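You operate a simulated robot arm through the tools that you are given. There is no shell and no other tool. Be economical: measure what you need, move in short steps, check, and stop when the job is done.

You are at the controls of a simulated robot arm. One attempt, no reset.

JOB
Put the green foam plaque on the low white table top. Then take the pine tapping block and leave it on the finishing bench top. Then pull the clubs drawer open. Do these in the order given. Set down upright: pine tapping block.

The check looks at the end state, three seconds after you hand in, the way a careful person would. Anything else that was tipped, shoved, dropped, spilled or broken makes it a failure.

ROBOT AND FRAMES
A 7-joint arm with a two-finger parallel gripper on a trunk, on a base that drives. Base frame: it is fixed to the floor where the robot stands at the start and does not move with it; the origin is under the middle of the robot, x ahead of it, y to its left, z up; the surface under the hand at the start is at about z = 720. Lengths are in mm, angles in degrees, forces in N, time in s.
With the tool pointing down near the work surface it reaches from about 200 to 740 mm from the robot's upright axis, wherever it stands. Its first joint turns from -166.0 to 166.0 degrees. Places, roughly: clubs drawer [5000, 3500, 800]; finishing bench top [-2600, 3800, 900]; low white table top [1200, 1200, 500]; pine tapping block [1000, 1500, 500]. Payload 1.57 kg.
The tool frame sits at the grasp point between the pads (the TCP): z along the fingers, y along the line on which they close. The tips reach 30 mm beyond it. Largest opening 110 mm; finger width 24, thickness 12; the body of the gripper, 48 by 112 mm, starts 78 mm behind the TCP.
Orientation is told as [roll, pitch, yaw] about the base's x, y, z axes, in that order, counted from this pose: with the fingers straight down and closing along the base's y, the tool's x points along the base's -x, its y along +y and its z along -z.

CONTROLS
- The arm moves only by the tool move_arm. Its arguments are lists of equal length, an entry for each row: "travel": the shift along the tool's x, y, z in units of 500 mm (1.0 is 500 mm), a list of three; "angular": the turn, a rotation vector about the tool's x, y, z in units of 180 degrees (1.0 is 180 degrees), a list of three; "hand": the finger opening in cm, from 0 to 11. In form: {"travel": [[x, y, z], ...], "angular": [[ax, ay, az], ...], "hand": [hand, ...]}. A call has 1 to 8 rows; each row is the pose to reach, as a shift and turn from the pose commanded when the call began, along the tool's axes at that moment. A call with a number of a shift or a turn outside -1 to 1 is refused whole. Rows are played at 5 a second. More than 50 mm and 8.6 degrees between two rows, or a gripper value outside its range, and nothing of the call is played. A pose out of reach is approached as far as the arm can. The call stops where the force on the tool passes 40 N (or 10 N more than at its start, if that is more) or the arm is blocked; 0.2 s more then pass. The fingers move at their own pace (about 45 mm/s each) and stop on an object; they squeeze with about 24 N. The grip force told is the motor's: it shows also when the fingers shut on nothing. Time passes only in rows, and 0.2 s behind the last, so rows that repeat a pose let the fingers close. It gives the time, the measured TCP pose, the force on the tool (base axes), the opening and the grip force at its end, in the units of the frame above (readings bear some noise), with the torque about the TCP (base axes, N m) and any sound that the robot's microphone picked up.
- Cameras (640 x 400 px; columns grow to the right, rows downward): "scene" is now at [16.3, 154.5, 1409.2]; the picture's right is [-0.05, -1.00, 0.00], its down [-0.76, 0.04, -0.65] and it looks along [0.65, -0.03, -0.76] (base axes); focal length 286 px, centre (320, 200). "wrist" rides on the gripper at [70, 16, -141] in the tool frame; the picture's right is [-0.23, 0.97, 0.00], its down [-0.86, -0.20, -0.48] and it looks along [-0.47, -0.11, 0.88] (tool axes); focal length 222 px, centre (320, 200). There is no depth. A picture from a camera that has moved, and an enlarged one, comes with that camera's place and axes in the base frame and with its lens.
- camera(camera): a new picture of that camera. It takes no simulated time.
- move_column(by): slides the trunk up (or, below 0, down) by that many mm; the arm and the scene camera ride with it, the base frame stays. It gives what a move gives, with no picture.
- drive_base(legs): drives the robot by 1 to 6 legs, each [ahead, turn to the left] in mm and degrees, along the robot's own axes; the way and the turn of a leg run together, so that a leg with both is an arc; at most 1500 mm and 180 degrees a leg. The arm and the cameras ride along, it lands a little off, and it stops where it bumps. It gives what a move gives.
- head_to(pan, tilt): turns the head with the scene camera to pan (to the left, within 155 degrees either way) and tilt (down, from -29 to 69), counted from straight ahead of the robot. It gives what a move gives.
- enlarge(camera, box): a new picture of the part [left, top, right, bottom] of that camera's present view, enlarged. It takes no simulated time.
- sign_off(): hands the job in; it is judged then, once.

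Go step by step. Nothing tells you exact positions but the pictures and the camera data: compare them with the known pose of the tool, close in by small moves and look again before you grip or let go. The budget is 165 turns and 108 pictures, counting those below and the enlarged ones. Unless the task says otherwise, let go and move clear before handing in, and close with one line.

The tools are called after "Call:" by a JSON object that holds its "method" and its "body". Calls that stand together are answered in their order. move_arm: Moves the arm, as the interface text tells. Its arguments: {"type":"object","properties":{"travel":{"type":"array","items":{"type":"array","items":{"type":"number"}}},"angular":{"type":"array","items":{"type":"array","items":{"type":"number"}}},"hand":{"type":"array","items":{"type":"number"}}},"required":["travel","angular","hand"]} The other tools are called the same way: move_column (by) slides the trunk up or down; drive_base (legs) drives the base; head_to (pan, tilt) turns the head that bears the scene camera; camera (camera) takes a picture; enlarge (camera, box) takes an enlarged picture of a part of a camera's view; sign_off () hands the job in.

At the start:

```text
clock: 0.0
ee_pos: [404.0, 116.8, 1005.3]
tcp_rot: [0.0, 0.0, 0.1]
wrist_force: [-0.6, -0.5, -0.3]
ft_torque: [0.02, 0.01, 0.01]
opening: 110.1
finger_force: 0.1
trunk travel left (down, up): [-350.0, 240.0]
robot x, y, heading: [1.4, -1.5, -0.1]
head pan, tilt: [-2.8, 49.3]
```

scene: 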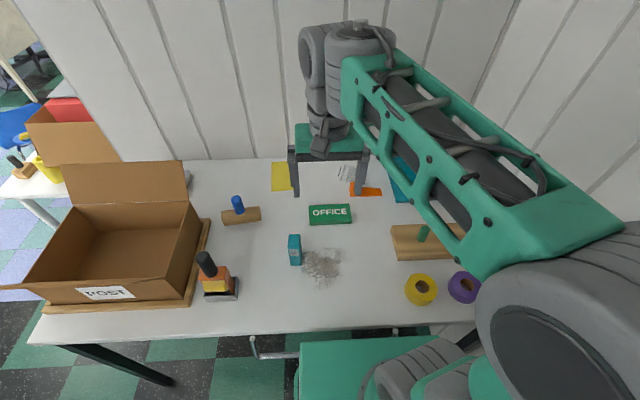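
wrist: 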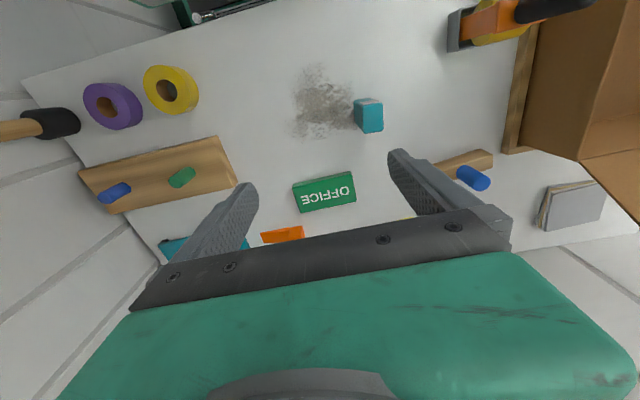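

I see a green plaque marked OFFICE on the table in front of me, at about (536, 100). I'll enlarge both views for its exact size and pose.

Call:
{"method": "enlarge", "body": {"camera": "scene", "box": [260, 160, 400, 248]}}

Call:
{"method": "enlarge", "body": {"camera": "wrist", "box": [220, 120, 440, 257]}}

```text
4.55 times, centred on (330, 204) of scene
camera zoom: at [16.3, 154.5, 1409.2], right [-0.05, -1.0, 0.0], down [-0.76, 0.04, -0.65], along [0.65, -0.03, -0.76], focal length 1299 px, centre (274, 182)
```

zoom: 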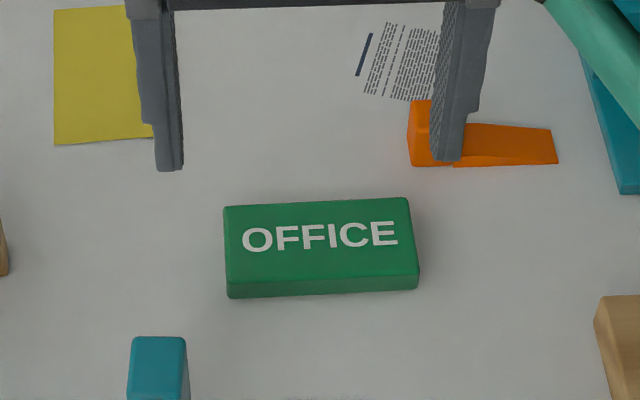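

```text
2.91 times, centred on (330, 188) of wrist
camera zoom: at [335.0, 133.6, 1146.3], right [0.23, 0.97, 0.0], down [0.86, -0.2, 0.48], along [0.47, -0.11, -0.88], focal length 646 px, centre (291, 234)
```

zoom: 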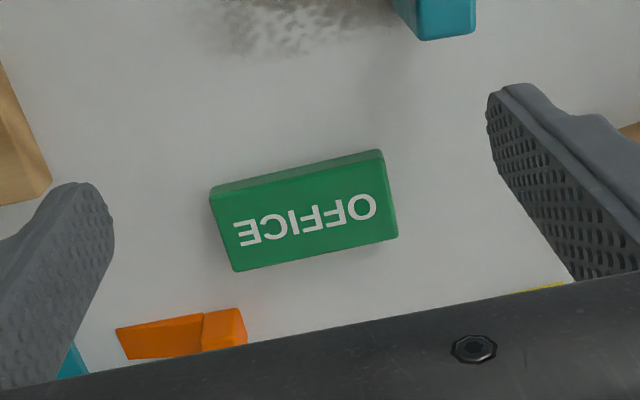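

The plaque's centre is about (539, 98). It measures 64 mm along x and about 124 mm along y, which is too long to grip, so I must close along x. I'll move above it while turning.

Call:
{"method": "move_arm", "body": {"travel": [[-0.034, -0.005, 0.02], [-0.068, -0.01, 0.04], [-0.1, -0.015, 0.06], [-0.135, -0.02, 0.08], [-0.17, -0.025, 0.1], [-0.2, -0.03, 0.12], [-0.235, -0.035, 0.14], [-0.27, -0.038, 0.16]], "angular": [[0, 0, -0.045], [0, 0, -0.09], [0, 0, -0.135], [0, 0, -0.18], [0, 0, -0.225], [0, 0, -0.27], [0, 0, -0.315], [0, 0, -0.36]], "hand": [11, 11, 11, 11, 11, 11, 11, 11]}}

Call:
{"method": "move_arm", "body": {"travel": [[0, 0, 0.02], [0, 0, 0.04], [0, 0, 0.06], [0, 0, 0.08], [0, 0, 0.08]], "angular": [[0, 0, -0.035], [0, 0, -0.07], [0, 0, -0.105], [0, 0, -0.14], [0, 0, -0.14]], "hand": [11, 11, 11, 11, 11]}}

Call:
{"method": "camera", "body": {"camera": "wrist"}}

```text
clock: 1.8
ee_pos: [539.4, 98.3, 924.3]
tcp_rot: [0.0, 0.0, 65.0]
wrist_force: [0.3, -0.2, 0.1]
ft_torque: [0.07, 0.01, 0.01]
opening: 110.0
finger_force: 0.0
trunk travel left (down, up): [-350.0, 240.0]
robot x, y, heading: [2.0, 2.7, -0.0]
head pan, tilt: [-2.8, 49.3]
```

```text
clock: 3.0
ee_pos: [537.4, 98.4, 883.5]
tcp_rot: [0.1, 0.0, 90.0]
wrist_force: [-0.4, 0.0, -1.2]
ft_torque: [0.03, 0.01, -0.01]
opening: 110.1
finger_force: 0.1
trunk travel left (down, up): [-350.0, 240.0]
robot x, y, heading: [-0.2, -3.6, -0.1]
head pan, tilt: [-2.8, 49.3]
```

```text
103 pictures are left
camera wrist: at [523.3, 28.5, 1025.8], right [-0.97, 0.23, 0.0], down [0.2, 0.86, 0.48], along [0.11, 0.47, -0.88], focal length 222 px, centre (320, 200)
```

wrist: 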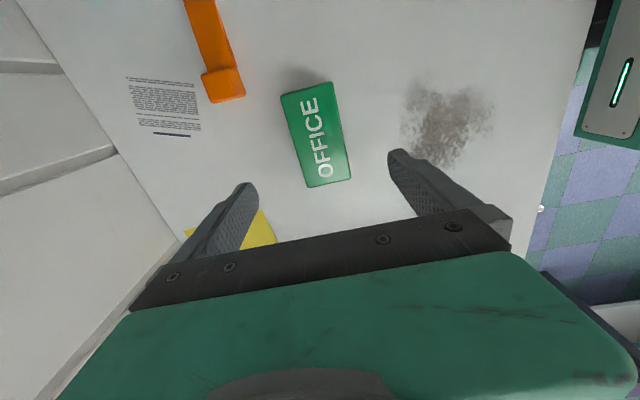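

The plaque sits between the fingers, about 3 mm further in x. I'll descend and close on it.

Call:
{"method": "move_arm", "body": {"travel": [[0.004, -0.004, 0.05], [0.008, -0.007, 0.1], [0.008, -0.007, 0.15], [0.008, -0.007, 0.2], [0.008, -0.007, 0.235], [0.008, -0.007, 0.25], [0.008, -0.007, 0.259], [0.008, -0.007, 0.259]], "angular": [[0, 0, 0], [0, 0, 0], [0, 0, 0], [0, 0, 0], [0, 0, 0], [0, 0, 0], [0, 0, 0], [0, 0, 0]], "hand": [11, 11, 11, 11, 11, 11, 11, 11]}}

Call:
{"method": "camera", "body": {"camera": "wrist"}}

```text
clock: 4.8
ee_pos: [542.0, 95.2, 755.0]
tcp_rot: [0.0, 0.1, 90.1]
wrist_force: [0.4, 0.4, -0.2]
ft_torque: [-0.03, -0.01, -0.03]
opening: 109.9
finger_force: 0.1
trunk travel left (down, up): [-350.0, 240.0]
robot x, y, heading: [0.4, -0.8, -0.1]
head pan, tilt: [-2.8, 49.3]
```

```text
102 pictures are left
camera wrist: at [526.6, 25.4, 897.5], right [-0.97, 0.23, 0.0], down [0.2, 0.86, 0.48], along [0.11, 0.47, -0.88], focal length 222 px, centre (320, 200)
```

wrist: 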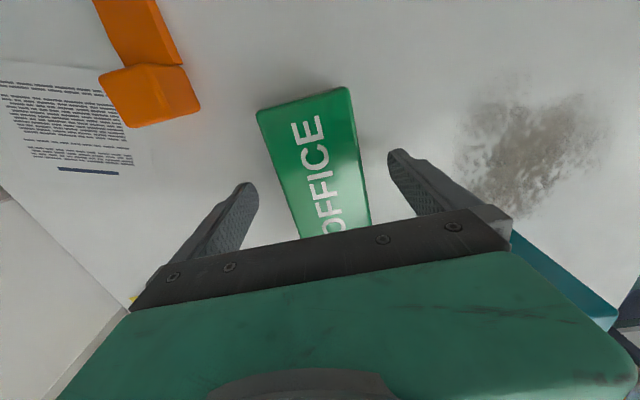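

The plaque is centred between the fingers, so I'll close and lift slightly.

Call:
{"method": "move_arm", "body": {"travel": [[0, 0, 0], [0, 0, 0], [0, 0, 0], [0, 0, 0], [0, 0, 0], [0, 0, 0], [0, 0, 0]], "angular": [[0, 0, 0], [0, 0, 0], [0, 0, 0], [0, 0, 0], [0, 0, 0], [0, 0, 0], [0, 0, 0]], "hand": [8, 7, 5.5, 5, 4.5, 4.5, 4.5]}}

Call:
{"method": "move_arm", "body": {"travel": [[0, 0, -0.03], [0, 0, -0.06], [0, 0, -0.12], [0, 0, -0.18], [0, 0, -0.24], [0, 0, -0.3]], "angular": [[0, 0, 0], [0, 0, 0], [0, 0, 0], [0, 0, 0], [0, 0, 0], [0, 0, 0]], "hand": [4.5, 4.5, 4.5, 4.5, 4.5, 4.5]}}

Call:
{"method": "camera", "body": {"camera": "wrist"}}

Call:
{"method": "head_to", "body": {"pan": 45, "tilt": 30}}

Call:
{"method": "camera", "body": {"camera": "scene"}}

```text
clock: 6.4
ee_pos: [542.2, 94.5, 755.8]
tcp_rot: [0.0, 0.1, 90.0]
wrist_force: [-0.4, 0.1, -0.2]
ft_torque: [0.01, 0.02, 0.03]
opening: 63.8
finger_force: 23.8
trunk travel left (down, up): [-350.0, 240.0]
robot x, y, heading: [0.4, -3.0, 0.0]
head pan, tilt: [-2.8, 49.3]
```

```text
clock: 7.8
ee_pos: [542.6, 96.6, 904.9]
tcp_rot: [-0.1, -0.1, 90.0]
wrist_force: [-0.4, -0.3, -0.2]
ft_torque: [-0.02, 0.0, -0.01]
opening: 63.9
finger_force: 24.3
trunk travel left (down, up): [-350.0, 240.0]
robot x, y, heading: [-0.4, 0.1, -0.0]
head pan, tilt: [-2.8, 49.3]
```

```text
101 pictures are left
camera wrist: at [526.8, 26.7, 1046.4], right [-0.97, 0.23, 0.0], down [0.2, 0.86, 0.48], along [0.11, 0.47, -0.88], focal length 222 px, centre (320, 200)
```

wrist: 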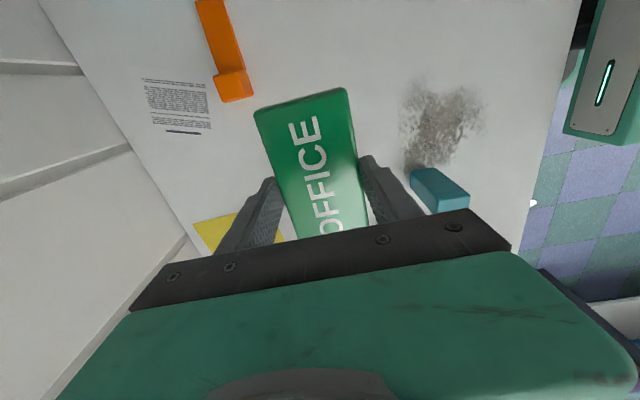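

```text
clock: 9.0
ee_pos: [542.6, 95.9, 903.6]
tcp_rot: [0.0, 0.0, 90.0]
wrist_force: [-0.4, -0.2, -0.5]
ft_torque: [-0.01, -0.02, -0.01]
opening: 64.0
finger_force: 23.5
trunk travel left (down, up): [-350.0, 240.0]
robot x, y, heading: [2.0, 1.8, -0.0]
head pan, tilt: [45.0, 30.0]
```

```text
100 pictures are left
camera scene: at [2.8, 222.2, 1437.8], right [0.71, -0.71, 0.0], down [-0.35, -0.35, -0.87], along [0.61, 0.61, -0.5], focal length 286 px, centre (320, 200)
```

scene: 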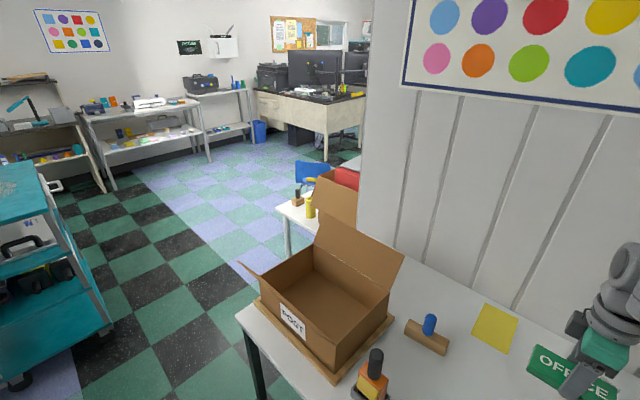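

The plaque is held. The low table is past the wall's end, to the left and ahead, and a blue cart stands to my left. I'll look around before driving.

Call:
{"method": "head_to", "body": {"pan": 95, "tilt": 35}}

Call:
{"method": "camera", "body": {"camera": "scene"}}

Call:
{"method": "head_to", "body": {"pan": 55, "tilt": 50}}

Call:
{"method": "camera", "body": {"camera": "scene"}}

Call:
{"method": "head_to", "body": {"pan": 0, "tilt": 69}}

Call:
{"method": "camera", "body": {"camera": "scene"}}

```text
clock: 10.1
ee_pos: [542.8, 95.1, 904.5]
tcp_rot: [0.0, 0.0, 90.0]
wrist_force: [-0.3, 0.1, -0.8]
ft_torque: [0.03, -0.02, 0.01]
opening: 63.9
finger_force: 23.6
trunk travel left (down, up): [-350.0, 240.0]
robot x, y, heading: [-0.4, -1.2, -0.2]
head pan, tilt: [95.0, 35.0]
```

```text
99 pictures are left
camera scene: at [-68.8, 246.0, 1430.0], right [1.0, 0.09, 0.0], down [0.05, -0.57, -0.82], along [-0.07, 0.82, -0.57], focal length 286 px, centre (320, 200)
```

scene: 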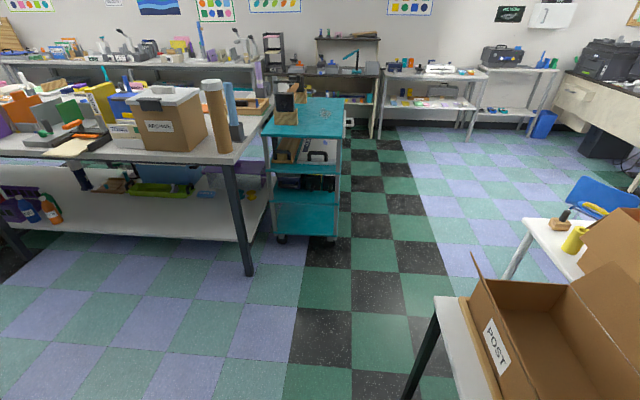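

```text
clock: 11.2
ee_pos: [542.3, 96.7, 904.5]
tcp_rot: [0.0, 0.1, 90.0]
wrist_force: [0.8, 0.3, -0.8]
ft_torque: [-0.01, 0.0, -0.03]
opening: 64.1
finger_force: 23.9
trunk travel left (down, up): [-350.0, 240.0]
robot x, y, heading: [-1.9, 0.3, 0.1]
head pan, tilt: [55.0, 50.0]
```

```text
98 pictures are left
camera scene: at [-17.0, 221.4, 1408.3], right [0.82, -0.57, 0.0], down [-0.44, -0.63, -0.64], along [0.37, 0.53, -0.77], focal length 286 px, centre (320, 200)
```

scene: 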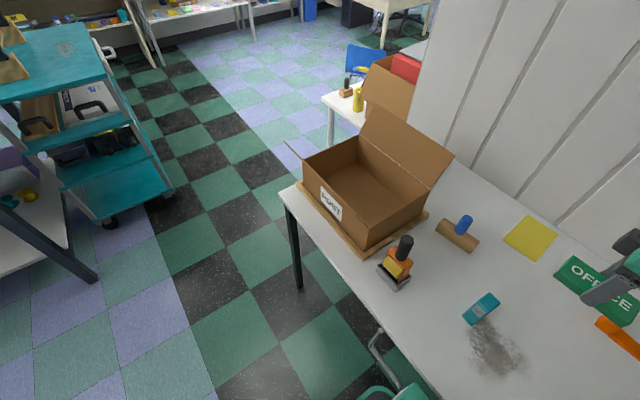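

```text
clock: 12.4
ee_pos: [542.7, 96.5, 903.2]
tcp_rot: [0.0, 0.0, 90.0]
wrist_force: [1.1, 0.7, -0.2]
ft_torque: [0.01, 0.0, 0.0]
opening: 63.7
finger_force: 24.3
trunk travel left (down, up): [-350.0, 240.0]
robot x, y, heading: [0.6, 0.2, -0.0]
head pan, tilt: [0.0, 68.8]
```

```text
97 pictures are left
camera scene: at [-5.2, 158.3, 1386.3], right [0.0, -1.0, 0.0], down [-0.93, 0.0, -0.36], along [0.36, 0.0, -0.93], focal length 286 px, centre (320, 200)
```

scene: 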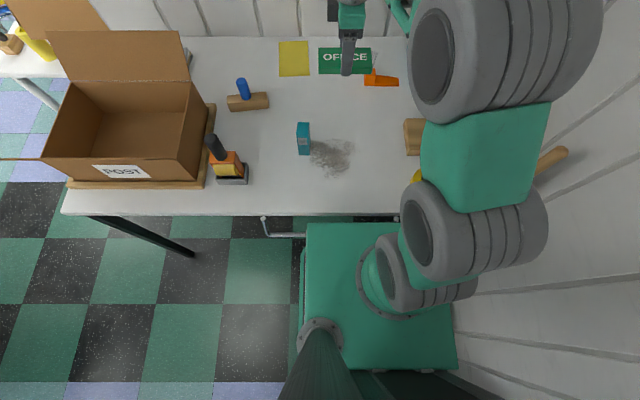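

The aisle between the cart and this table leads to the low table at x≥900, y≈1000–1480. Before reversing out from under the table I'll check behind me.

Call:
{"method": "head_to", "body": {"pan": 150, "tilt": 35}}

Call:
{"method": "camera", "body": {"camera": "scene"}}

Call:
{"method": "head_to", "body": {"pan": -150, "tilt": 40}}

Call:
{"method": "camera", "body": {"camera": "scene"}}

```text
clock: 14.8
ee_pos: [542.1, 96.5, 904.1]
tcp_rot: [0.0, 0.0, 90.0]
wrist_force: [-0.2, -0.8, -0.3]
ft_torque: [-0.01, -0.02, 0.01]
opening: 63.8
finger_force: 23.7
trunk travel left (down, up): [-350.0, 240.0]
robot x, y, heading: [0.1, 0.5, 0.2]
head pan, tilt: [150.0, 35.0]
```

```text
96 pictures are left
camera scene: at [-137.4, 202.3, 1430.0], right [0.5, 0.87, 0.0], down [0.5, -0.29, -0.82], along [-0.71, 0.41, -0.57], focal length 286 px, centre (320, 200)
```

scene: 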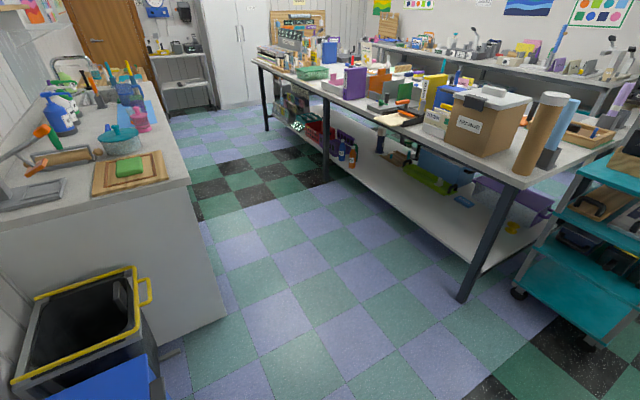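

```text
clock: 18.9
ee_pos: [542.2, 95.9, 902.3]
tcp_rot: [0.1, 0.1, 90.0]
wrist_force: [0.1, 0.3, -0.3]
ft_torque: [0.04, -0.01, -0.02]
opening: 63.9
finger_force: 24.3
trunk travel left (down, up): [-350.0, 240.0]
robot x, y, heading: [0.8, -2.4, 0.0]
head pan, tilt: [-150.0, 40.0]
```

```text
95 pictures are left
camera scene: at [-134.8, 115.7, 1422.4], right [-0.5, 0.87, 0.0], down [0.56, 0.32, -0.77], along [-0.66, -0.38, -0.64], focal length 286 px, centre (320, 200)
```

scene: 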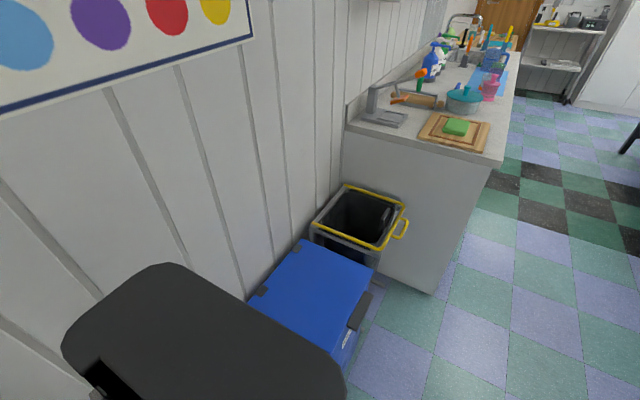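

The way out is to retract the arm and pivot left in place, since a blue bin sits close behind me. Then I'll drive up the aisle and look again.

Call:
{"method": "move_arm", "body": {"travel": [[0, 0.05, 0], [0, 0.1, 0], [0, 0.15, 0], [0, 0.2, 0], [0, 0.25, 0], [0, 0.3, 0], [0, 0.34, 0], [0, 0.38, 0]], "angular": [[0, 0, 0], [0, 0, 0], [0, 0, 0], [0, 0, 0], [0, 0, 0], [0, 0, 0], [0, 0, 0], [0, 0, 0]], "hand": [4.5, 4.5, 4.5, 4.5, 4.5, 4.5, 4.5, 4.5]}}

Call:
{"method": "head_to", "body": {"pan": 0, "tilt": 50}}

Call:
{"method": "camera", "body": {"camera": "scene"}}

```text
clock: 20.7
ee_pos: [351.9, 93.6, 905.6]
tcp_rot: [0.0, 0.0, 90.1]
wrist_force: [0.6, 0.1, -0.3]
ft_torque: [-0.02, -0.01, 0.01]
opening: 63.7
finger_force: 24.1
trunk travel left (down, up): [-350.0, 240.0]
robot x, y, heading: [-3.7, -1.9, -0.1]
head pan, tilt: [-150.0, 40.0]
```

```text
clock: 23.0
ee_pos: [351.9, 93.2, 905.1]
tcp_rot: [0.0, -0.1, 89.9]
wrist_force: [-0.4, -0.5, -1.4]
ft_torque: [0.03, -0.01, 0.0]
opening: 63.8
finger_force: 24.5
trunk travel left (down, up): [-350.0, 240.0]
robot x, y, heading: [-1.0, -1.5, 0.0]
head pan, tilt: [0.0, 50.0]
```

```text
94 pictures are left
camera scene: at [15.8, 158.2, 1408.3], right [0.0, -1.0, 0.0], down [-0.77, 0.0, -0.64], along [0.64, 0.0, -0.77], focal length 286 px, centre (320, 200)
```

scene: 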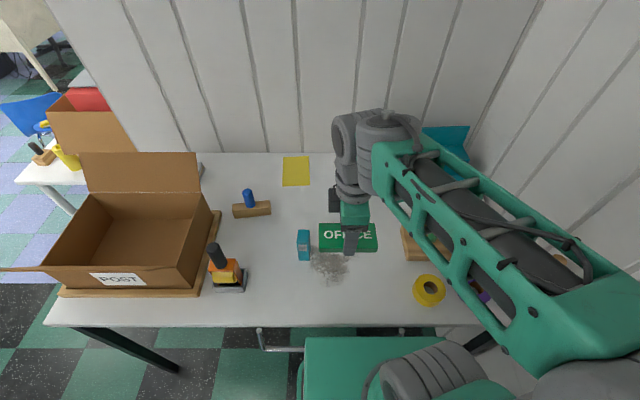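

Retracted well. Now I'll pivot left 100° and drive up the aisle.

Call:
{"method": "drive_base", "body": {"legs": [[0, 100]]}}

```text
clock: 24.9
ee_pos: [300.0, 202.9, 907.0]
tcp_rot: [-0.2, 0.0, 108.9]
wrist_force: [-0.1, -0.1, 0.2]
ft_torque: [0.0, 0.01, 0.01]
opening: 64.0
finger_force: 24.7
trunk travel left (down, up): [-350.0, 240.0]
robot x, y, heading: [-0.2, -1.0, 18.8]
head pan, tilt: [0.0, 50.0]
stopped in leg 1: the robot was blocked; the commanded pose is now the measured one
```

Blocked at 19°. I'll look down to see what touches.

Call:
{"method": "head_to", "body": {"pan": -30, "tilt": 69}}

Call:
{"method": "camera", "body": {"camera": "scene"}}

Call:
{"method": "head_to", "body": {"pan": 30, "tilt": 69}}

Call:
{"method": "camera", "body": {"camera": "scene"}}

Call:
{"method": "head_to", "body": {"pan": -140, "tilt": 69}}

Call:
{"method": "camera", "body": {"camera": "scene"}}

```text
clock: 25.8
ee_pos: [299.0, 202.0, 905.8]
tcp_rot: [-0.2, 0.0, 108.8]
wrist_force: [0.2, -0.2, 0.0]
ft_torque: [0.0, 0.0, -0.01]
opening: 63.8
finger_force: 24.0
trunk travel left (down, up): [-350.0, 240.0]
robot x, y, heading: [1.0, -2.5, 18.7]
head pan, tilt: [-30.0, 68.8]
```

```text
93 pictures are left
camera scene: at [-57.5, 118.7, 1386.2], right [-0.2, -0.98, 0.0], down [-0.91, 0.18, -0.37], along [0.36, -0.07, -0.93], focal length 286 px, centre (320, 200)
```

scene: 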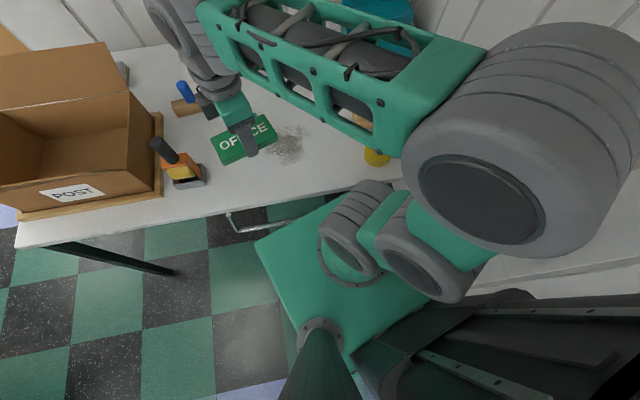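

```text
clock: 27.1
ee_pos: [297.5, 202.7, 906.2]
tcp_rot: [-0.2, 0.1, 109.0]
wrist_force: [1.0, -1.0, -0.3]
ft_torque: [0.01, -0.01, 0.04]
opening: 63.9
finger_force: 23.6
trunk travel left (down, up): [-350.0, 240.0]
robot x, y, heading: [-0.3, -0.9, 18.6]
head pan, tilt: [30.0, 68.8]
```

```text
92 pictures are left
camera scene: at [-75.5, 171.4, 1386.3], right [0.75, -0.66, 0.0], down [-0.61, -0.7, -0.36], along [0.24, 0.27, -0.93], focal length 286 px, centre (320, 200)
```

scene: 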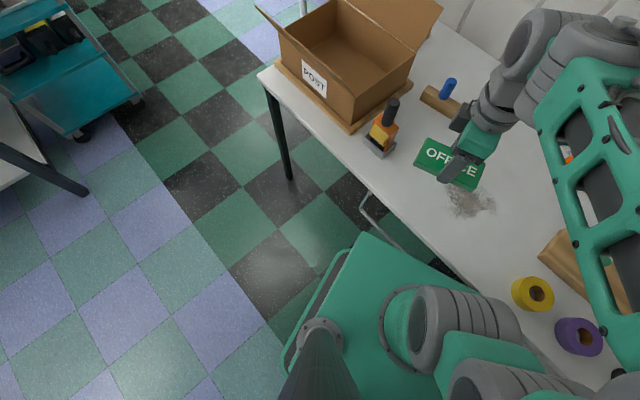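

```text
clock: 29.7
ee_pos: [300.2, 202.5, 906.1]
tcp_rot: [-0.3, 0.0, 108.8]
wrist_force: [0.5, 0.7, 0.2]
ft_torque: [0.01, 0.03, 0.03]
opening: 63.9
finger_force: 24.1
trunk travel left (down, up): [-350.0, 240.0]
robot x, y, heading: [1.7, 0.1, 18.9]
head pan, tilt: [-140.0, 68.8]
```

```text
91 pictures are left
camera scene: at [-141.5, 81.6, 1386.0], right [-0.85, 0.52, 0.0], down [0.48, 0.8, -0.36], along [-0.19, -0.31, -0.93], focal length 286 px, centre (320, 200)
```

scene: 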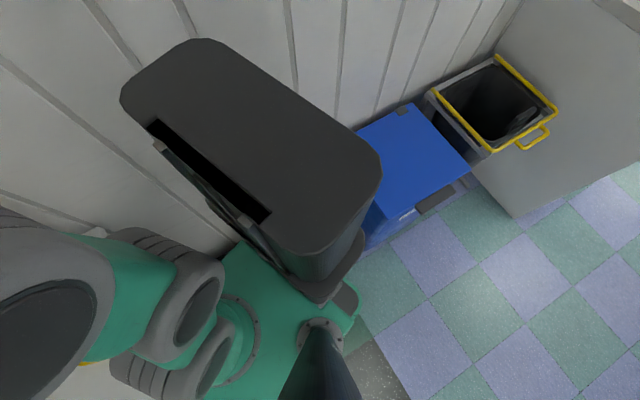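

The black thing is the robot's own torso, so what blocks is either under the table edge or behind me. I'll take closer looks at the front corner and the rear.

Call:
{"method": "head_to", "body": {"pan": 5, "tilt": 60}}

Call:
{"method": "enlarge", "body": {"camera": "scene", "box": [180, 200, 500, 400]}}

Call:
{"method": "head_to", "body": {"pan": 155, "tilt": 69}}

Call:
{"method": "camera", "body": {"camera": "scene"}}

Call:
{"method": "head_to", "body": {"pan": -90, "tilt": 55}}

Call:
{"method": "camera", "body": {"camera": "scene"}}

```text
clock: 32.0
ee_pos: [299.1, 203.8, 906.8]
tcp_rot: [-0.1, 0.0, 108.9]
wrist_force: [-0.6, -0.8, -0.3]
ft_torque: [0.04, 0.02, -0.02]
opening: 63.9
finger_force: 24.1
trunk travel left (down, up): [-350.0, 240.0]
robot x, y, heading: [-2.4, -1.1, 18.7]
head pan, tilt: [5.0, 60.0]
```

```text
2.00 times, centred on (340, 300) of scene
camera zoom: at [-51.4, 156.2, 1395.7], right [0.4, -0.92, 0.0], down [-0.79, -0.35, -0.5], along [0.46, 0.2, -0.86], focal length 572 px, centre (280, 0)
```

zoom: 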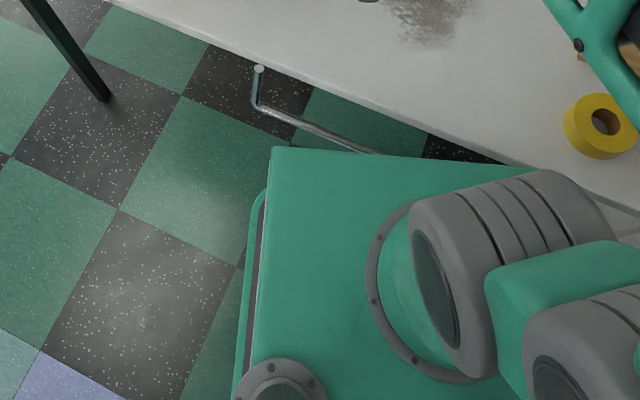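

```text
clock: 34.3
ee_pos: [299.9, 202.8, 908.0]
tcp_rot: [-0.1, 0.0, 108.9]
wrist_force: [-0.3, -0.1, 0.2]
ft_torque: [0.02, 0.0, 0.0]
opening: 64.1
finger_force: 24.1
trunk travel left (down, up): [-350.0, 240.0]
robot x, y, heading: [-0.5, -1.4, 18.7]
head pan, tilt: [154.7, 68.8]
```

```text
89 pictures are left
camera scene: at [-168.0, 135.9, 1386.0], right [0.12, 0.99, 0.0], down [0.93, -0.11, -0.36], along [-0.36, 0.04, -0.93], focal length 286 px, centre (320, 200)
```

scene: 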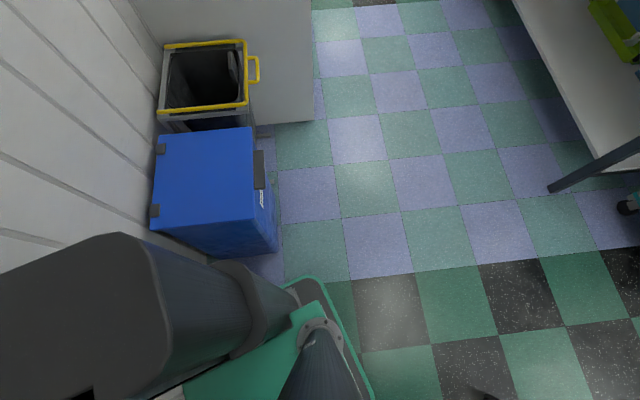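

```text
clock: 37.8
ee_pos: [299.3, 202.7, 906.1]
tcp_rot: [-0.2, 0.0, 108.9]
wrist_force: [-0.1, 0.4, -1.3]
ft_torque: [0.05, 0.03, -0.01]
opening: 63.8
finger_force: 23.7
trunk travel left (down, up): [-350.0, 240.0]
robot x, y, heading: [-0.9, -3.0, 18.4]
head pan, tilt: [-90.0, 55.0]
```

```text
88 pictures are left
camera scene: at [-89.3, 61.1, 1401.6], right [-0.95, -0.32, 0.0], down [-0.26, 0.78, -0.57], along [0.19, -0.54, -0.82], focal length 286 px, centre (320, 200)
```

scene: 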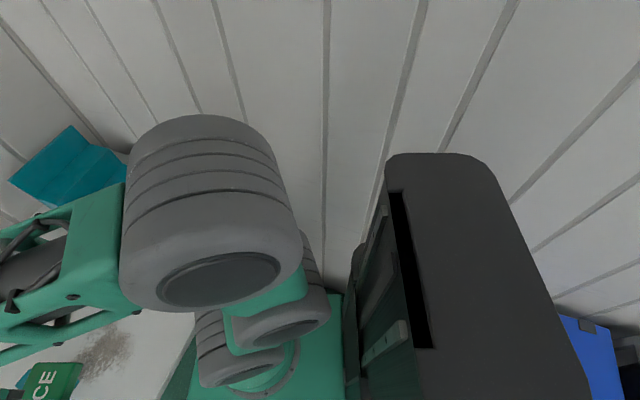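

The shoulder seems to have met the table edge, with a wall and bin close behind. I'll turn back, reverse 110 mm to clear the edge, then pivot left.

Call:
{"method": "drive_base", "body": {"legs": [[0, -18.8], [-110, 0], [0, 50]]}}

```text
clock: 42.1
ee_pos: [62.3, 325.5, 905.7]
tcp_rot: [0.0, 0.0, 137.1]
wrist_force: [0.9, -0.3, 0.1]
ft_torque: [0.01, -0.01, 0.01]
opening: 63.7
finger_force: 24.4
trunk travel left (down, up): [-350.0, 240.0]
robot x, y, heading: [-110.3, 2.3, 46.2]
head pan, tilt: [-90.0, 55.0]
stopped in leg 3: the robot was blocked; the commanded pose is now the measured one
```

Blocked again at 46°. I'll look at the rear-right and the front-right.

Call:
{"method": "camera", "body": {"camera": "scene"}}

Call:
{"method": "head_to", "body": {"pan": -45, "tilt": 60}}

Call:
{"method": "camera", "body": {"camera": "scene"}}

Call:
{"method": "head_to", "body": {"pan": 155, "tilt": 60}}

Call:
{"method": "camera", "body": {"camera": "scene"}}

```text
87 pictures are left
camera scene: at [-210.3, 20.4, 1401.8], right [-0.69, -0.72, 0.0], down [-0.59, 0.57, -0.57], along [0.41, -0.4, -0.82], focal length 286 px, centre (320, 200)
```

scene: 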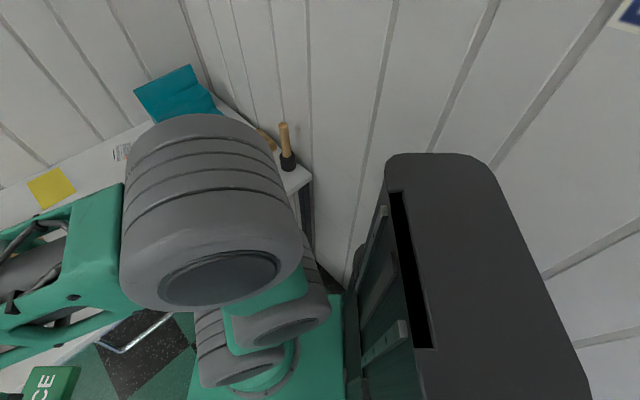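

```text
clock: 43.3
ee_pos: [62.4, 325.5, 905.9]
tcp_rot: [-0.1, 0.0, 137.1]
wrist_force: [-1.0, -0.8, 0.2]
ft_torque: [0.05, -0.02, -0.01]
opening: 63.6
finger_force: 23.4
trunk travel left (down, up): [-350.0, 240.0]
robot x, y, heading: [-108.6, -0.1, 46.1]
head pan, tilt: [-45.0, 60.0]
```

```text
86 pictures are left
camera scene: at [-195.7, 71.7, 1395.7], right [0.02, -1.0, 0.0], down [-0.87, -0.02, -0.5], along [0.5, 0.01, -0.87], focal length 286 px, centre (320, 200)
```

scene: 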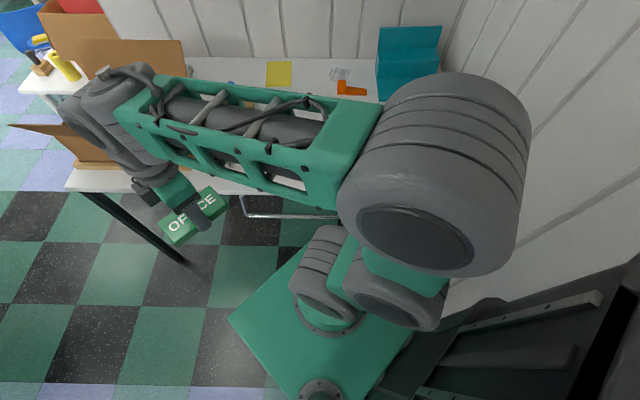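

```text
clock: 46.2
ee_pos: [62.4, 324.8, 905.4]
tcp_rot: [0.0, 0.0, 137.1]
wrist_force: [0.1, 0.0, 0.0]
ft_torque: [0.04, 0.0, 0.01]
opening: 63.8
finger_force: 23.6
trunk travel left (down, up): [-350.0, 240.0]
robot x, y, heading: [-105.9, 0.1, 46.2]
head pan, tilt: [154.7, 60.0]
```

```text
85 pictures are left
camera scene: at [-324.6, 46.6, 1395.7], right [-0.36, 0.93, 0.0], down [0.81, 0.31, -0.5], along [-0.47, -0.18, -0.87], focal length 286 px, centre (320, 200)
```

scene: 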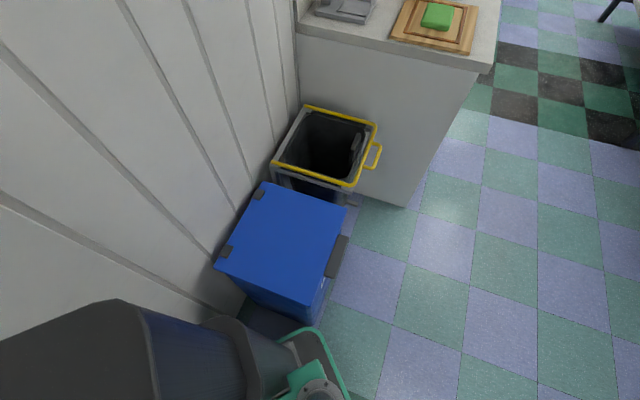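

The rear-left skirt appears to be against the blue bin. I'll raise the trunk so the arm clears the box, creep forward 60 mm, then continue the left turn.

Call:
{"method": "move_column", "body": {"by": 200}}

Call:
{"method": "drive_base", "body": {"legs": [[60, 0], [0, 56]]}}

```text
clock: 48.4
ee_pos: [62.9, 324.5, 1105.7]
tcp_rot: [0.1, 0.0, 137.0]
wrist_force: [0.3, 0.7, -1.0]
ft_torque: [-0.02, -0.02, 0.01]
opening: 63.8
finger_force: 24.3
trunk travel left (down, up): [-550.0, 40.0]
robot x, y, heading: [-107.0, 4.8, 46.2]
head pan, tilt: [154.7, 60.0]
```

```text
clock: 51.8
ee_pos: [-233.3, 369.9, 1105.4]
tcp_rot: [-0.1, 0.0, -167.5]
wrist_force: [0.3, 0.3, -0.6]
ft_torque: [0.03, 0.02, 0.0]
opening: 63.5
finger_force: 24.5
trunk travel left (down, up): [-550.0, 40.0]
robot x, y, heading: [-65.6, 43.9, 101.2]
head pan, tilt: [154.7, 60.0]
```

Turn complete at heading 101°. Now I'll drive up the aisle, turn right to about 30°, and look.

Call:
{"method": "drive_base", "body": {"legs": [[930, 0], [0, -71]]}}

Call:
{"method": "head_to", "body": {"pan": -10, "tilt": 35}}

Call:
{"method": "camera", "body": {"camera": "scene"}}

```text
clock: 59.6
ee_pos: [-10.7, 1220.1, 1106.1]
tcp_rot: [0.0, 0.0, 123.0]
wrist_force: [-0.6, 0.1, -0.3]
ft_torque: [-0.01, -0.01, -0.01]
opening: 63.7
finger_force: 23.4
trunk travel left (down, up): [-550.0, 40.0]
robot x, y, heading: [-252.5, 948.3, 32.2]
head pan, tilt: [154.7, 60.0]
```

```text
clock: 62.2
ee_pos: [-9.5, 1220.7, 1106.1]
tcp_rot: [0.0, 0.0, 122.9]
wrist_force: [0.3, -0.2, 0.1]
ft_torque: [-0.01, -0.05, -0.01]
opening: 64.0
finger_force: 24.2
trunk travel left (down, up): [-550.0, 40.0]
robot x, y, heading: [-255.2, 948.9, 32.1]
head pan, tilt: [-10.0, 35.0]
```

```text
84 pictures are left
camera scene: at [-306.7, 1084.4, 1630.0], right [0.38, -0.93, 0.0], down [-0.53, -0.22, -0.82], along [0.76, 0.31, -0.57], focal length 286 px, centre (320, 200)
```

scene: 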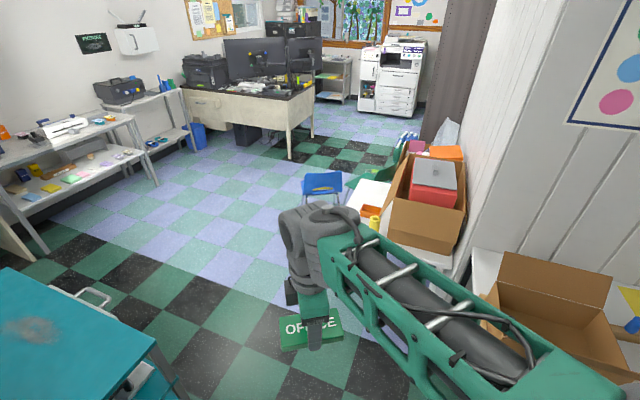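

The low table lies past the wall corner, with a tall box at its near end. I'll drive 600 mm closer and look again.

Call:
{"method": "drive_base", "body": {"legs": [[600, -2]]}}

Call:
{"method": "head_to", "body": {"pan": -35, "tilt": 45}}

Call:
{"method": "camera", "body": {"camera": "scene"}}

```text
clock: 65.6
ee_pos: [510.8, 1522.3, 1104.3]
tcp_rot: [-0.1, 0.0, 121.2]
wrist_force: [0.1, -0.9, -0.4]
ft_torque: [-0.04, 0.01, -0.02]
opening: 63.8
finger_force: 23.7
trunk travel left (down, up): [-550.0, 40.0]
robot x, y, heading: [257.5, 1258.1, 30.3]
head pan, tilt: [-10.0, 35.0]
```

```text
clock: 66.5
ee_pos: [510.9, 1521.2, 1106.4]
tcp_rot: [0.0, -0.1, 121.2]
wrist_force: [0.5, 0.0, -0.3]
ft_torque: [0.0, 0.0, -0.01]
opening: 63.9
finger_force: 23.5
trunk travel left (down, up): [-550.0, 40.0]
robot x, y, heading: [262.3, 1260.5, 30.4]
head pan, tilt: [-35.0, 45.0]
```

```text
83 pictures are left
camera scene: at [208.7, 1359.0, 1615.2], right [-0.08, -1.0, 0.0], down [-0.7, 0.06, -0.71], along [0.7, -0.06, -0.71], focal length 286 px, centre (320, 200)
```

scene: 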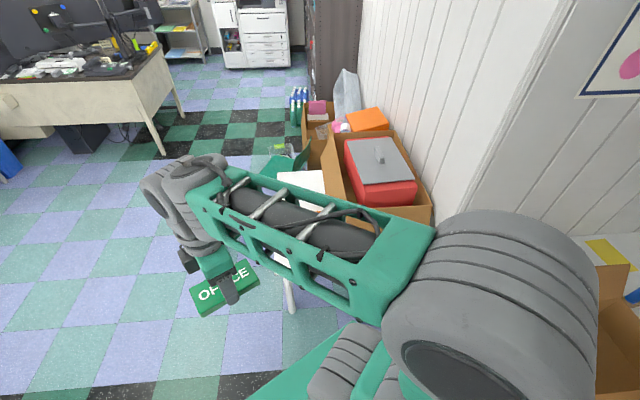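

The arm hides the table. I'll turn to heading 0 and look past the arm.

Call:
{"method": "drive_base", "body": {"legs": [[0, -45]]}}

Call:
{"method": "head_to", "body": {"pan": 30, "tilt": 40}}

Call:
{"method": "camera", "body": {"camera": "scene"}}

```text
clock: 68.9
ee_pos: [623.8, 1265.8, 1105.8]
tcp_rot: [0.0, 0.0, 76.1]
wrist_force: [0.4, -0.4, -0.4]
ft_torque: [-0.04, 0.0, 0.02]
opening: 63.7
finger_force: 24.2
trunk travel left (down, up): [-550.0, 40.0]
robot x, y, heading: [258.4, 1256.9, -14.8]
head pan, tilt: [-35.0, 45.0]
```

```text
clock: 70.3
ee_pos: [622.6, 1265.3, 1105.5]
tcp_rot: [0.0, 0.0, 76.2]
wrist_force: [-0.3, 0.4, -0.6]
ft_torque: [0.01, -0.01, -0.02]
opening: 63.8
finger_force: 23.8
trunk travel left (down, up): [-550.0, 40.0]
robot x, y, heading: [261.5, 1258.3, -14.8]
head pan, tilt: [30.0, 40.0]
```

```text
82 pictures are left
camera scene: at [321.1, 1449.4, 1622.4], right [0.26, -0.97, 0.0], down [-0.62, -0.17, -0.77], along [0.74, 0.2, -0.64], focal length 286 px, centre (320, 200)
```

scene: 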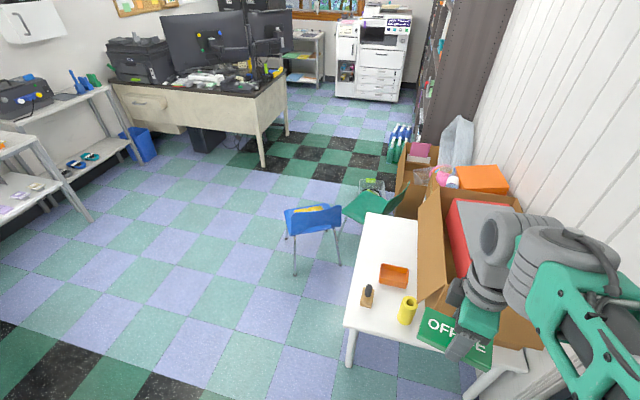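

Call:
{"method": "enlarge", "body": {"camera": "scene", "box": [320, 200, 560, 350]}}

```text
2.67 times, centred on (440, 275) of scene
camera zoom: at [321.1, 1449.4, 1622.4], right [0.26, -0.97, 0.0], down [-0.62, -0.17, -0.77], along [0.74, 0.2, -0.64], focal length 762 px, centre (0, 0)
```

zoom: 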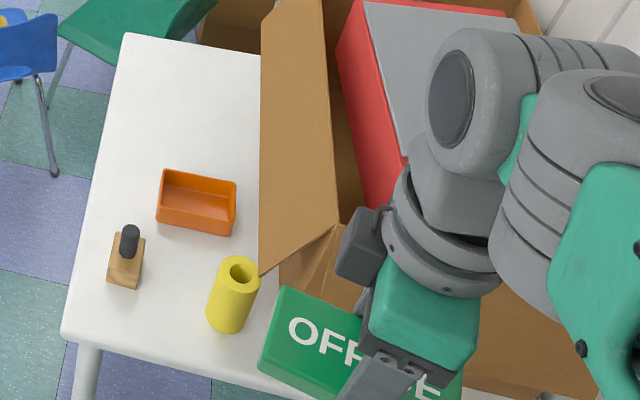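

The low table spans about x 880–1590 with its left edge at y≈1500. The pine block is near (1007, 1426), with a tray and a yellow cylinder nearby. I'll stand in front at heading 0 near (590, 1420) and place the plaque beyond the tray, around (1290, 1420).

Call:
{"method": "drive_base", "body": {"legs": [[0, 46.8], [306, 0], [0, -32]]}}

Call:
{"method": "head_to", "body": {"pan": 5, "tilt": 50}}

Call:
{"method": "camera", "body": {"camera": "scene"}}

```text
clock: 76.0
ee_pos: [875.7, 1521.5, 1106.0]
tcp_rot: [0.0, 0.0, 90.7]
wrist_force: [-1.1, 0.4, -0.2]
ft_torque: [-0.04, -0.03, -0.01]
opening: 63.8
finger_force: 23.4
trunk travel left (down, up): [-550.0, 40.0]
robot x, y, heading: [524.1, 1424.4, -0.2]
head pan, tilt: [30.0, 40.0]
```

```text
clock: 76.9
ee_pos: [874.6, 1520.9, 1105.2]
tcp_rot: [0.0, 0.1, 90.6]
wrist_force: [0.2, 0.0, 0.0]
ft_torque: [0.01, 0.03, 0.0]
opening: 63.9
finger_force: 24.2
trunk travel left (down, up): [-550.0, 40.0]
robot x, y, heading: [522.8, 1421.5, -0.3]
head pan, tilt: [5.0, 50.0]
```

```text
80 pictures are left
camera scene: at [540.1, 1587.7, 1608.3], right [0.08, -1.0, 0.0], down [-0.76, -0.06, -0.64], along [0.64, 0.05, -0.77], focal length 286 px, centre (320, 200)
```

scene: 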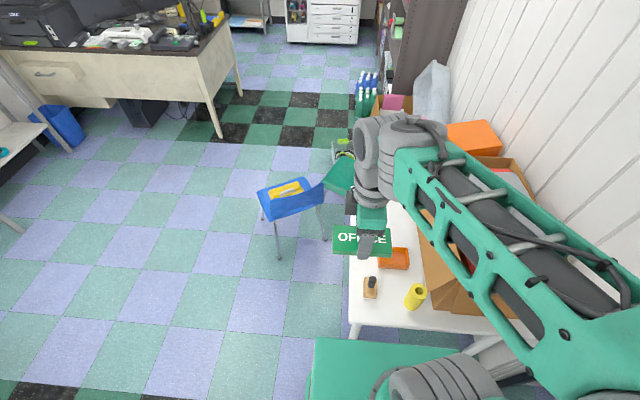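

Everything agrees. I'll creep forward 60 mm, lower the trunk, and look again.

Call:
{"method": "drive_base", "body": {"legs": [[60, 0]]}}

Call:
{"method": "move_column", "body": {"by": -300}}

Call:
{"method": "move_arm", "body": {"travel": [[0.025, -0.08, 0], [0.05, -0.16, 0], [0.075, -0.24, 0], [0.1, -0.32, 0], [0.125, -0.4, 0], [0.15, -0.48, 0], [0.175, -0.56, 0], [0.2, -0.64, 0]], "angular": [[0, 0, 0], [0, 0, 0], [0, 0, 0], [0, 0, 0], [0, 0, 0], [0, 0, 0], [0, 0, 0], [0, 0, 0]], "hand": [4.5, 4.5, 4.5, 4.5, 4.5, 4.5, 4.5, 4.5]}}

Call:
{"method": "camera", "body": {"camera": "scene"}}

Call:
{"method": "camera", "body": {"camera": "wrist"}}

```text
clock: 77.9
ee_pos: [936.3, 1520.7, 1106.2]
tcp_rot: [0.0, 0.1, 90.6]
wrist_force: [-0.3, -0.2, 0.8]
ft_torque: [0.0, 0.0, 0.01]
opening: 63.7
finger_force: 23.7
trunk travel left (down, up): [-550.0, 40.0]
robot x, y, heading: [586.1, 1420.7, -0.5]
head pan, tilt: [5.0, 50.0]
```

```text
clock: 80.9
ee_pos: [934.5, 1521.3, 805.6]
tcp_rot: [0.0, 0.0, 90.7]
wrist_force: [-0.1, -0.3, 0.3]
ft_torque: [0.04, -0.04, 0.01]
opening: 63.8
finger_force: 24.1
trunk travel left (down, up): [-250.0, 340.0]
robot x, y, heading: [583.9, 1420.7, -0.3]
head pan, tilt: [5.0, 50.0]
```

```text
clock: 82.7
ee_pos: [1257.8, 1425.4, 804.6]
tcp_rot: [0.0, -0.1, 90.7]
wrist_force: [0.0, -0.5, 0.9]
ft_torque: [-0.03, -0.03, 0.0]
opening: 63.9
finger_force: 23.8
trunk travel left (down, up): [-250.0, 340.0]
robot x, y, heading: [585.8, 1422.3, -0.2]
head pan, tilt: [5.0, 50.0]
```

```text
79 pictures are left
camera scene: at [600.3, 1587.3, 1308.3], right [0.08, -1.0, 0.0], down [-0.76, -0.06, -0.64], along [0.64, 0.05, -0.77], focal length 286 px, centre (320, 200)
```

scene: 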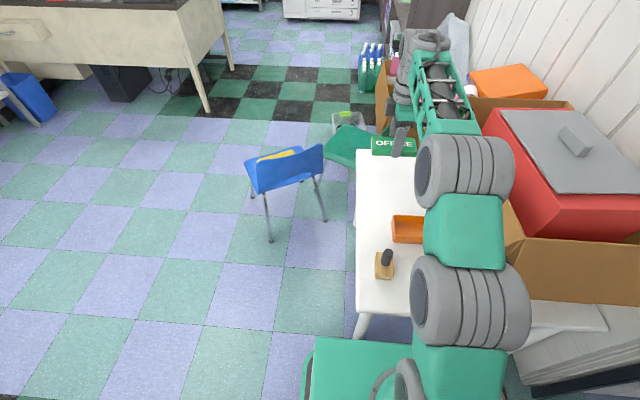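

```text
78 pictures are left
camera wrist: at [1242.7, 1356.1, 946.4], right [-0.98, 0.22, 0.0], down [0.19, 0.86, 0.48], along [0.1, 0.47, -0.88], focal length 222 px, centre (320, 200)
```

wrist: 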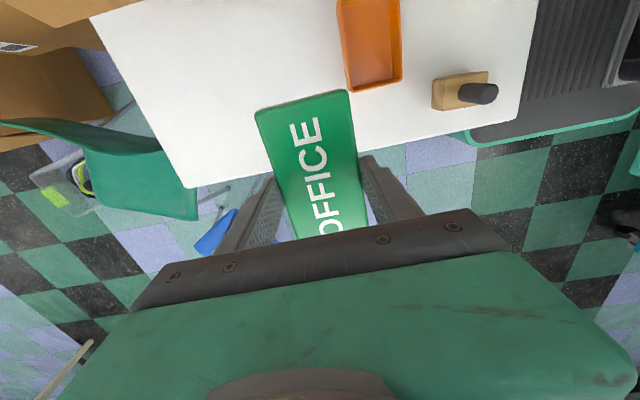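

The spot under the plaque is clear table between the tray and the far end. I'll lower with the arm to just above the surface and check.

Call:
{"method": "move_arm", "body": {"travel": [[0.024, -0.04, 0.05], [0.024, -0.04, 0.1], [0.024, -0.04, 0.15], [0.024, -0.04, 0.2], [0.024, -0.04, 0.26], [0.024, -0.04, 0.32], [0.024, -0.04, 0.38], [0.024, -0.04, 0.44]], "angular": [[0, 0, 0], [0, 0, 0], [0, 0, 0], [0, 0, 0], [0, 0, 0], [0, 0, 0], [0, 0, 0], [0, 0, 0]], "hand": [4.5, 4.5, 4.5, 4.5, 4.5, 4.5, 4.5, 4.5]}}

Call:
{"method": "camera", "body": {"camera": "scene"}}

Call:
{"method": "camera", "body": {"camera": "wrist"}}

```text
clock: 84.5
ee_pos: [1276.8, 1413.3, 585.5]
tcp_rot: [0.0, -0.1, 90.6]
wrist_force: [0.3, 0.1, -0.4]
ft_torque: [0.01, 0.01, 0.0]
opening: 63.8
finger_force: 24.1
trunk travel left (down, up): [-250.0, 340.0]
robot x, y, heading: [582.0, 1422.1, -0.3]
head pan, tilt: [5.0, 50.0]
```

```text
77 pictures are left
camera scene: at [600.3, 1587.2, 1308.3], right [0.08, -1.0, 0.0], down [-0.76, -0.06, -0.64], along [0.64, 0.05, -0.77], focal length 286 px, centre (320, 200)
```

scene: 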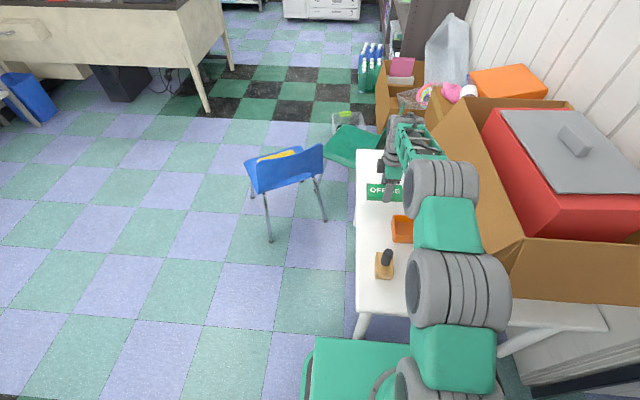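

```text
76 pictures are left
camera wrist: at [1262.2, 1342.8, 727.4], right [-0.98, 0.22, 0.0], down [0.19, 0.86, 0.48], along [0.1, 0.47, -0.88], focal length 222 px, centre (320, 200)
```

wrist: 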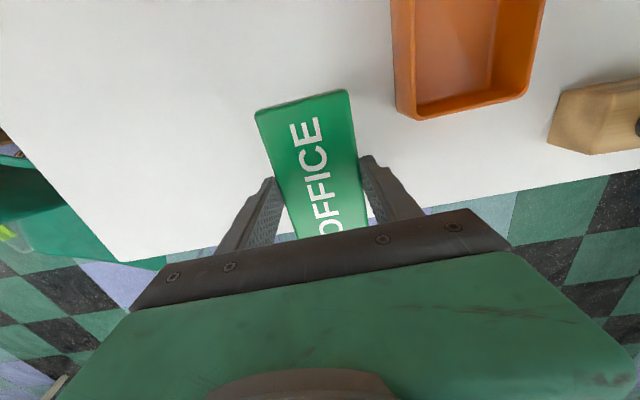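

The way is clear. I'll lower the last 50 mm, watching the force.

Call:
{"method": "move_arm", "body": {"travel": [[0, 0, 0.04], [0, 0, 0.07], [0, 0, 0.085], [0, 0, 0.092], [0, 0, 0.097], [0, 0, 0.099]], "angular": [[0, 0, 0], [0, 0, 0], [0, 0, 0], [0, 0, 0], [0, 0, 0], [0, 0, 0]], "hand": [4.5, 4.5, 4.5, 4.5, 4.5, 4.5]}}

Call:
{"method": "enlarge", "body": {"camera": "scene", "box": [340, 130, 460, 205]}}

```text
clock: 85.9
ee_pos: [1275.9, 1411.2, 536.2]
tcp_rot: [0.0, 0.0, 90.6]
wrist_force: [1.4, -0.7, -0.2]
ft_torque: [0.01, 0.01, -0.03]
opening: 63.9
finger_force: 23.8
trunk travel left (down, up): [-250.0, 340.0]
robot x, y, heading: [586.2, 1424.8, -0.3]
head pan, tilt: [5.0, 50.0]
```

```text
5.33 times, centred on (400, 168) of scene
camera zoom: at [600.5, 1587.2, 1308.3], right [0.08, -1.0, 0.0], down [-0.76, -0.06, -0.64], along [0.64, 0.05, -0.77], focal length 1524 px, centre (-107, 373)
```

zoom: 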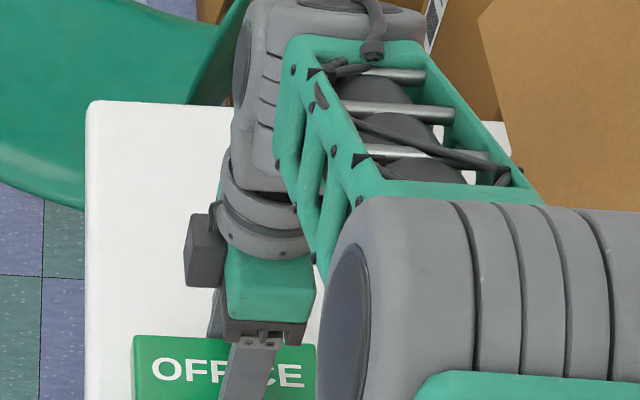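

No contact yet. I'll keep lowering in small steps.

Call:
{"method": "move_arm", "body": {"travel": [[0, 0, 0.004], [0, 0, 0.008], [0, 0, 0.012]], "angular": [[0, 0, 0], [0, 0, 0], [0, 0, 0]], "hand": [4.5, 4.5, 4.5]}}

Call:
{"method": "camera", "body": {"camera": "wrist"}}

```text
clock: 86.7
ee_pos: [1276.9, 1412.4, 535.4]
tcp_rot: [-0.4, 0.1, 90.6]
wrist_force: [-12.1, -0.7, 32.5]
ft_torque: [0.02, 0.77, 0.05]
opening: 63.8
finger_force: 24.1
trunk travel left (down, up): [-250.0, 340.0]
robot x, y, heading: [586.2, 1422.2, -0.3]
head pan, tilt: [5.0, 50.0]
```

```text
74 pictures are left
camera wrist: at [1261.1, 1342.4, 676.8], right [-0.98, 0.22, -0.01], down [0.19, 0.86, 0.48], along [0.11, 0.47, -0.88], focal length 222 px, centre (320, 200)
```

wrist: 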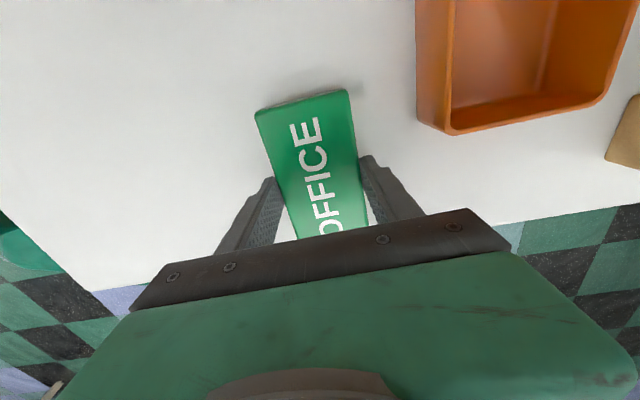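

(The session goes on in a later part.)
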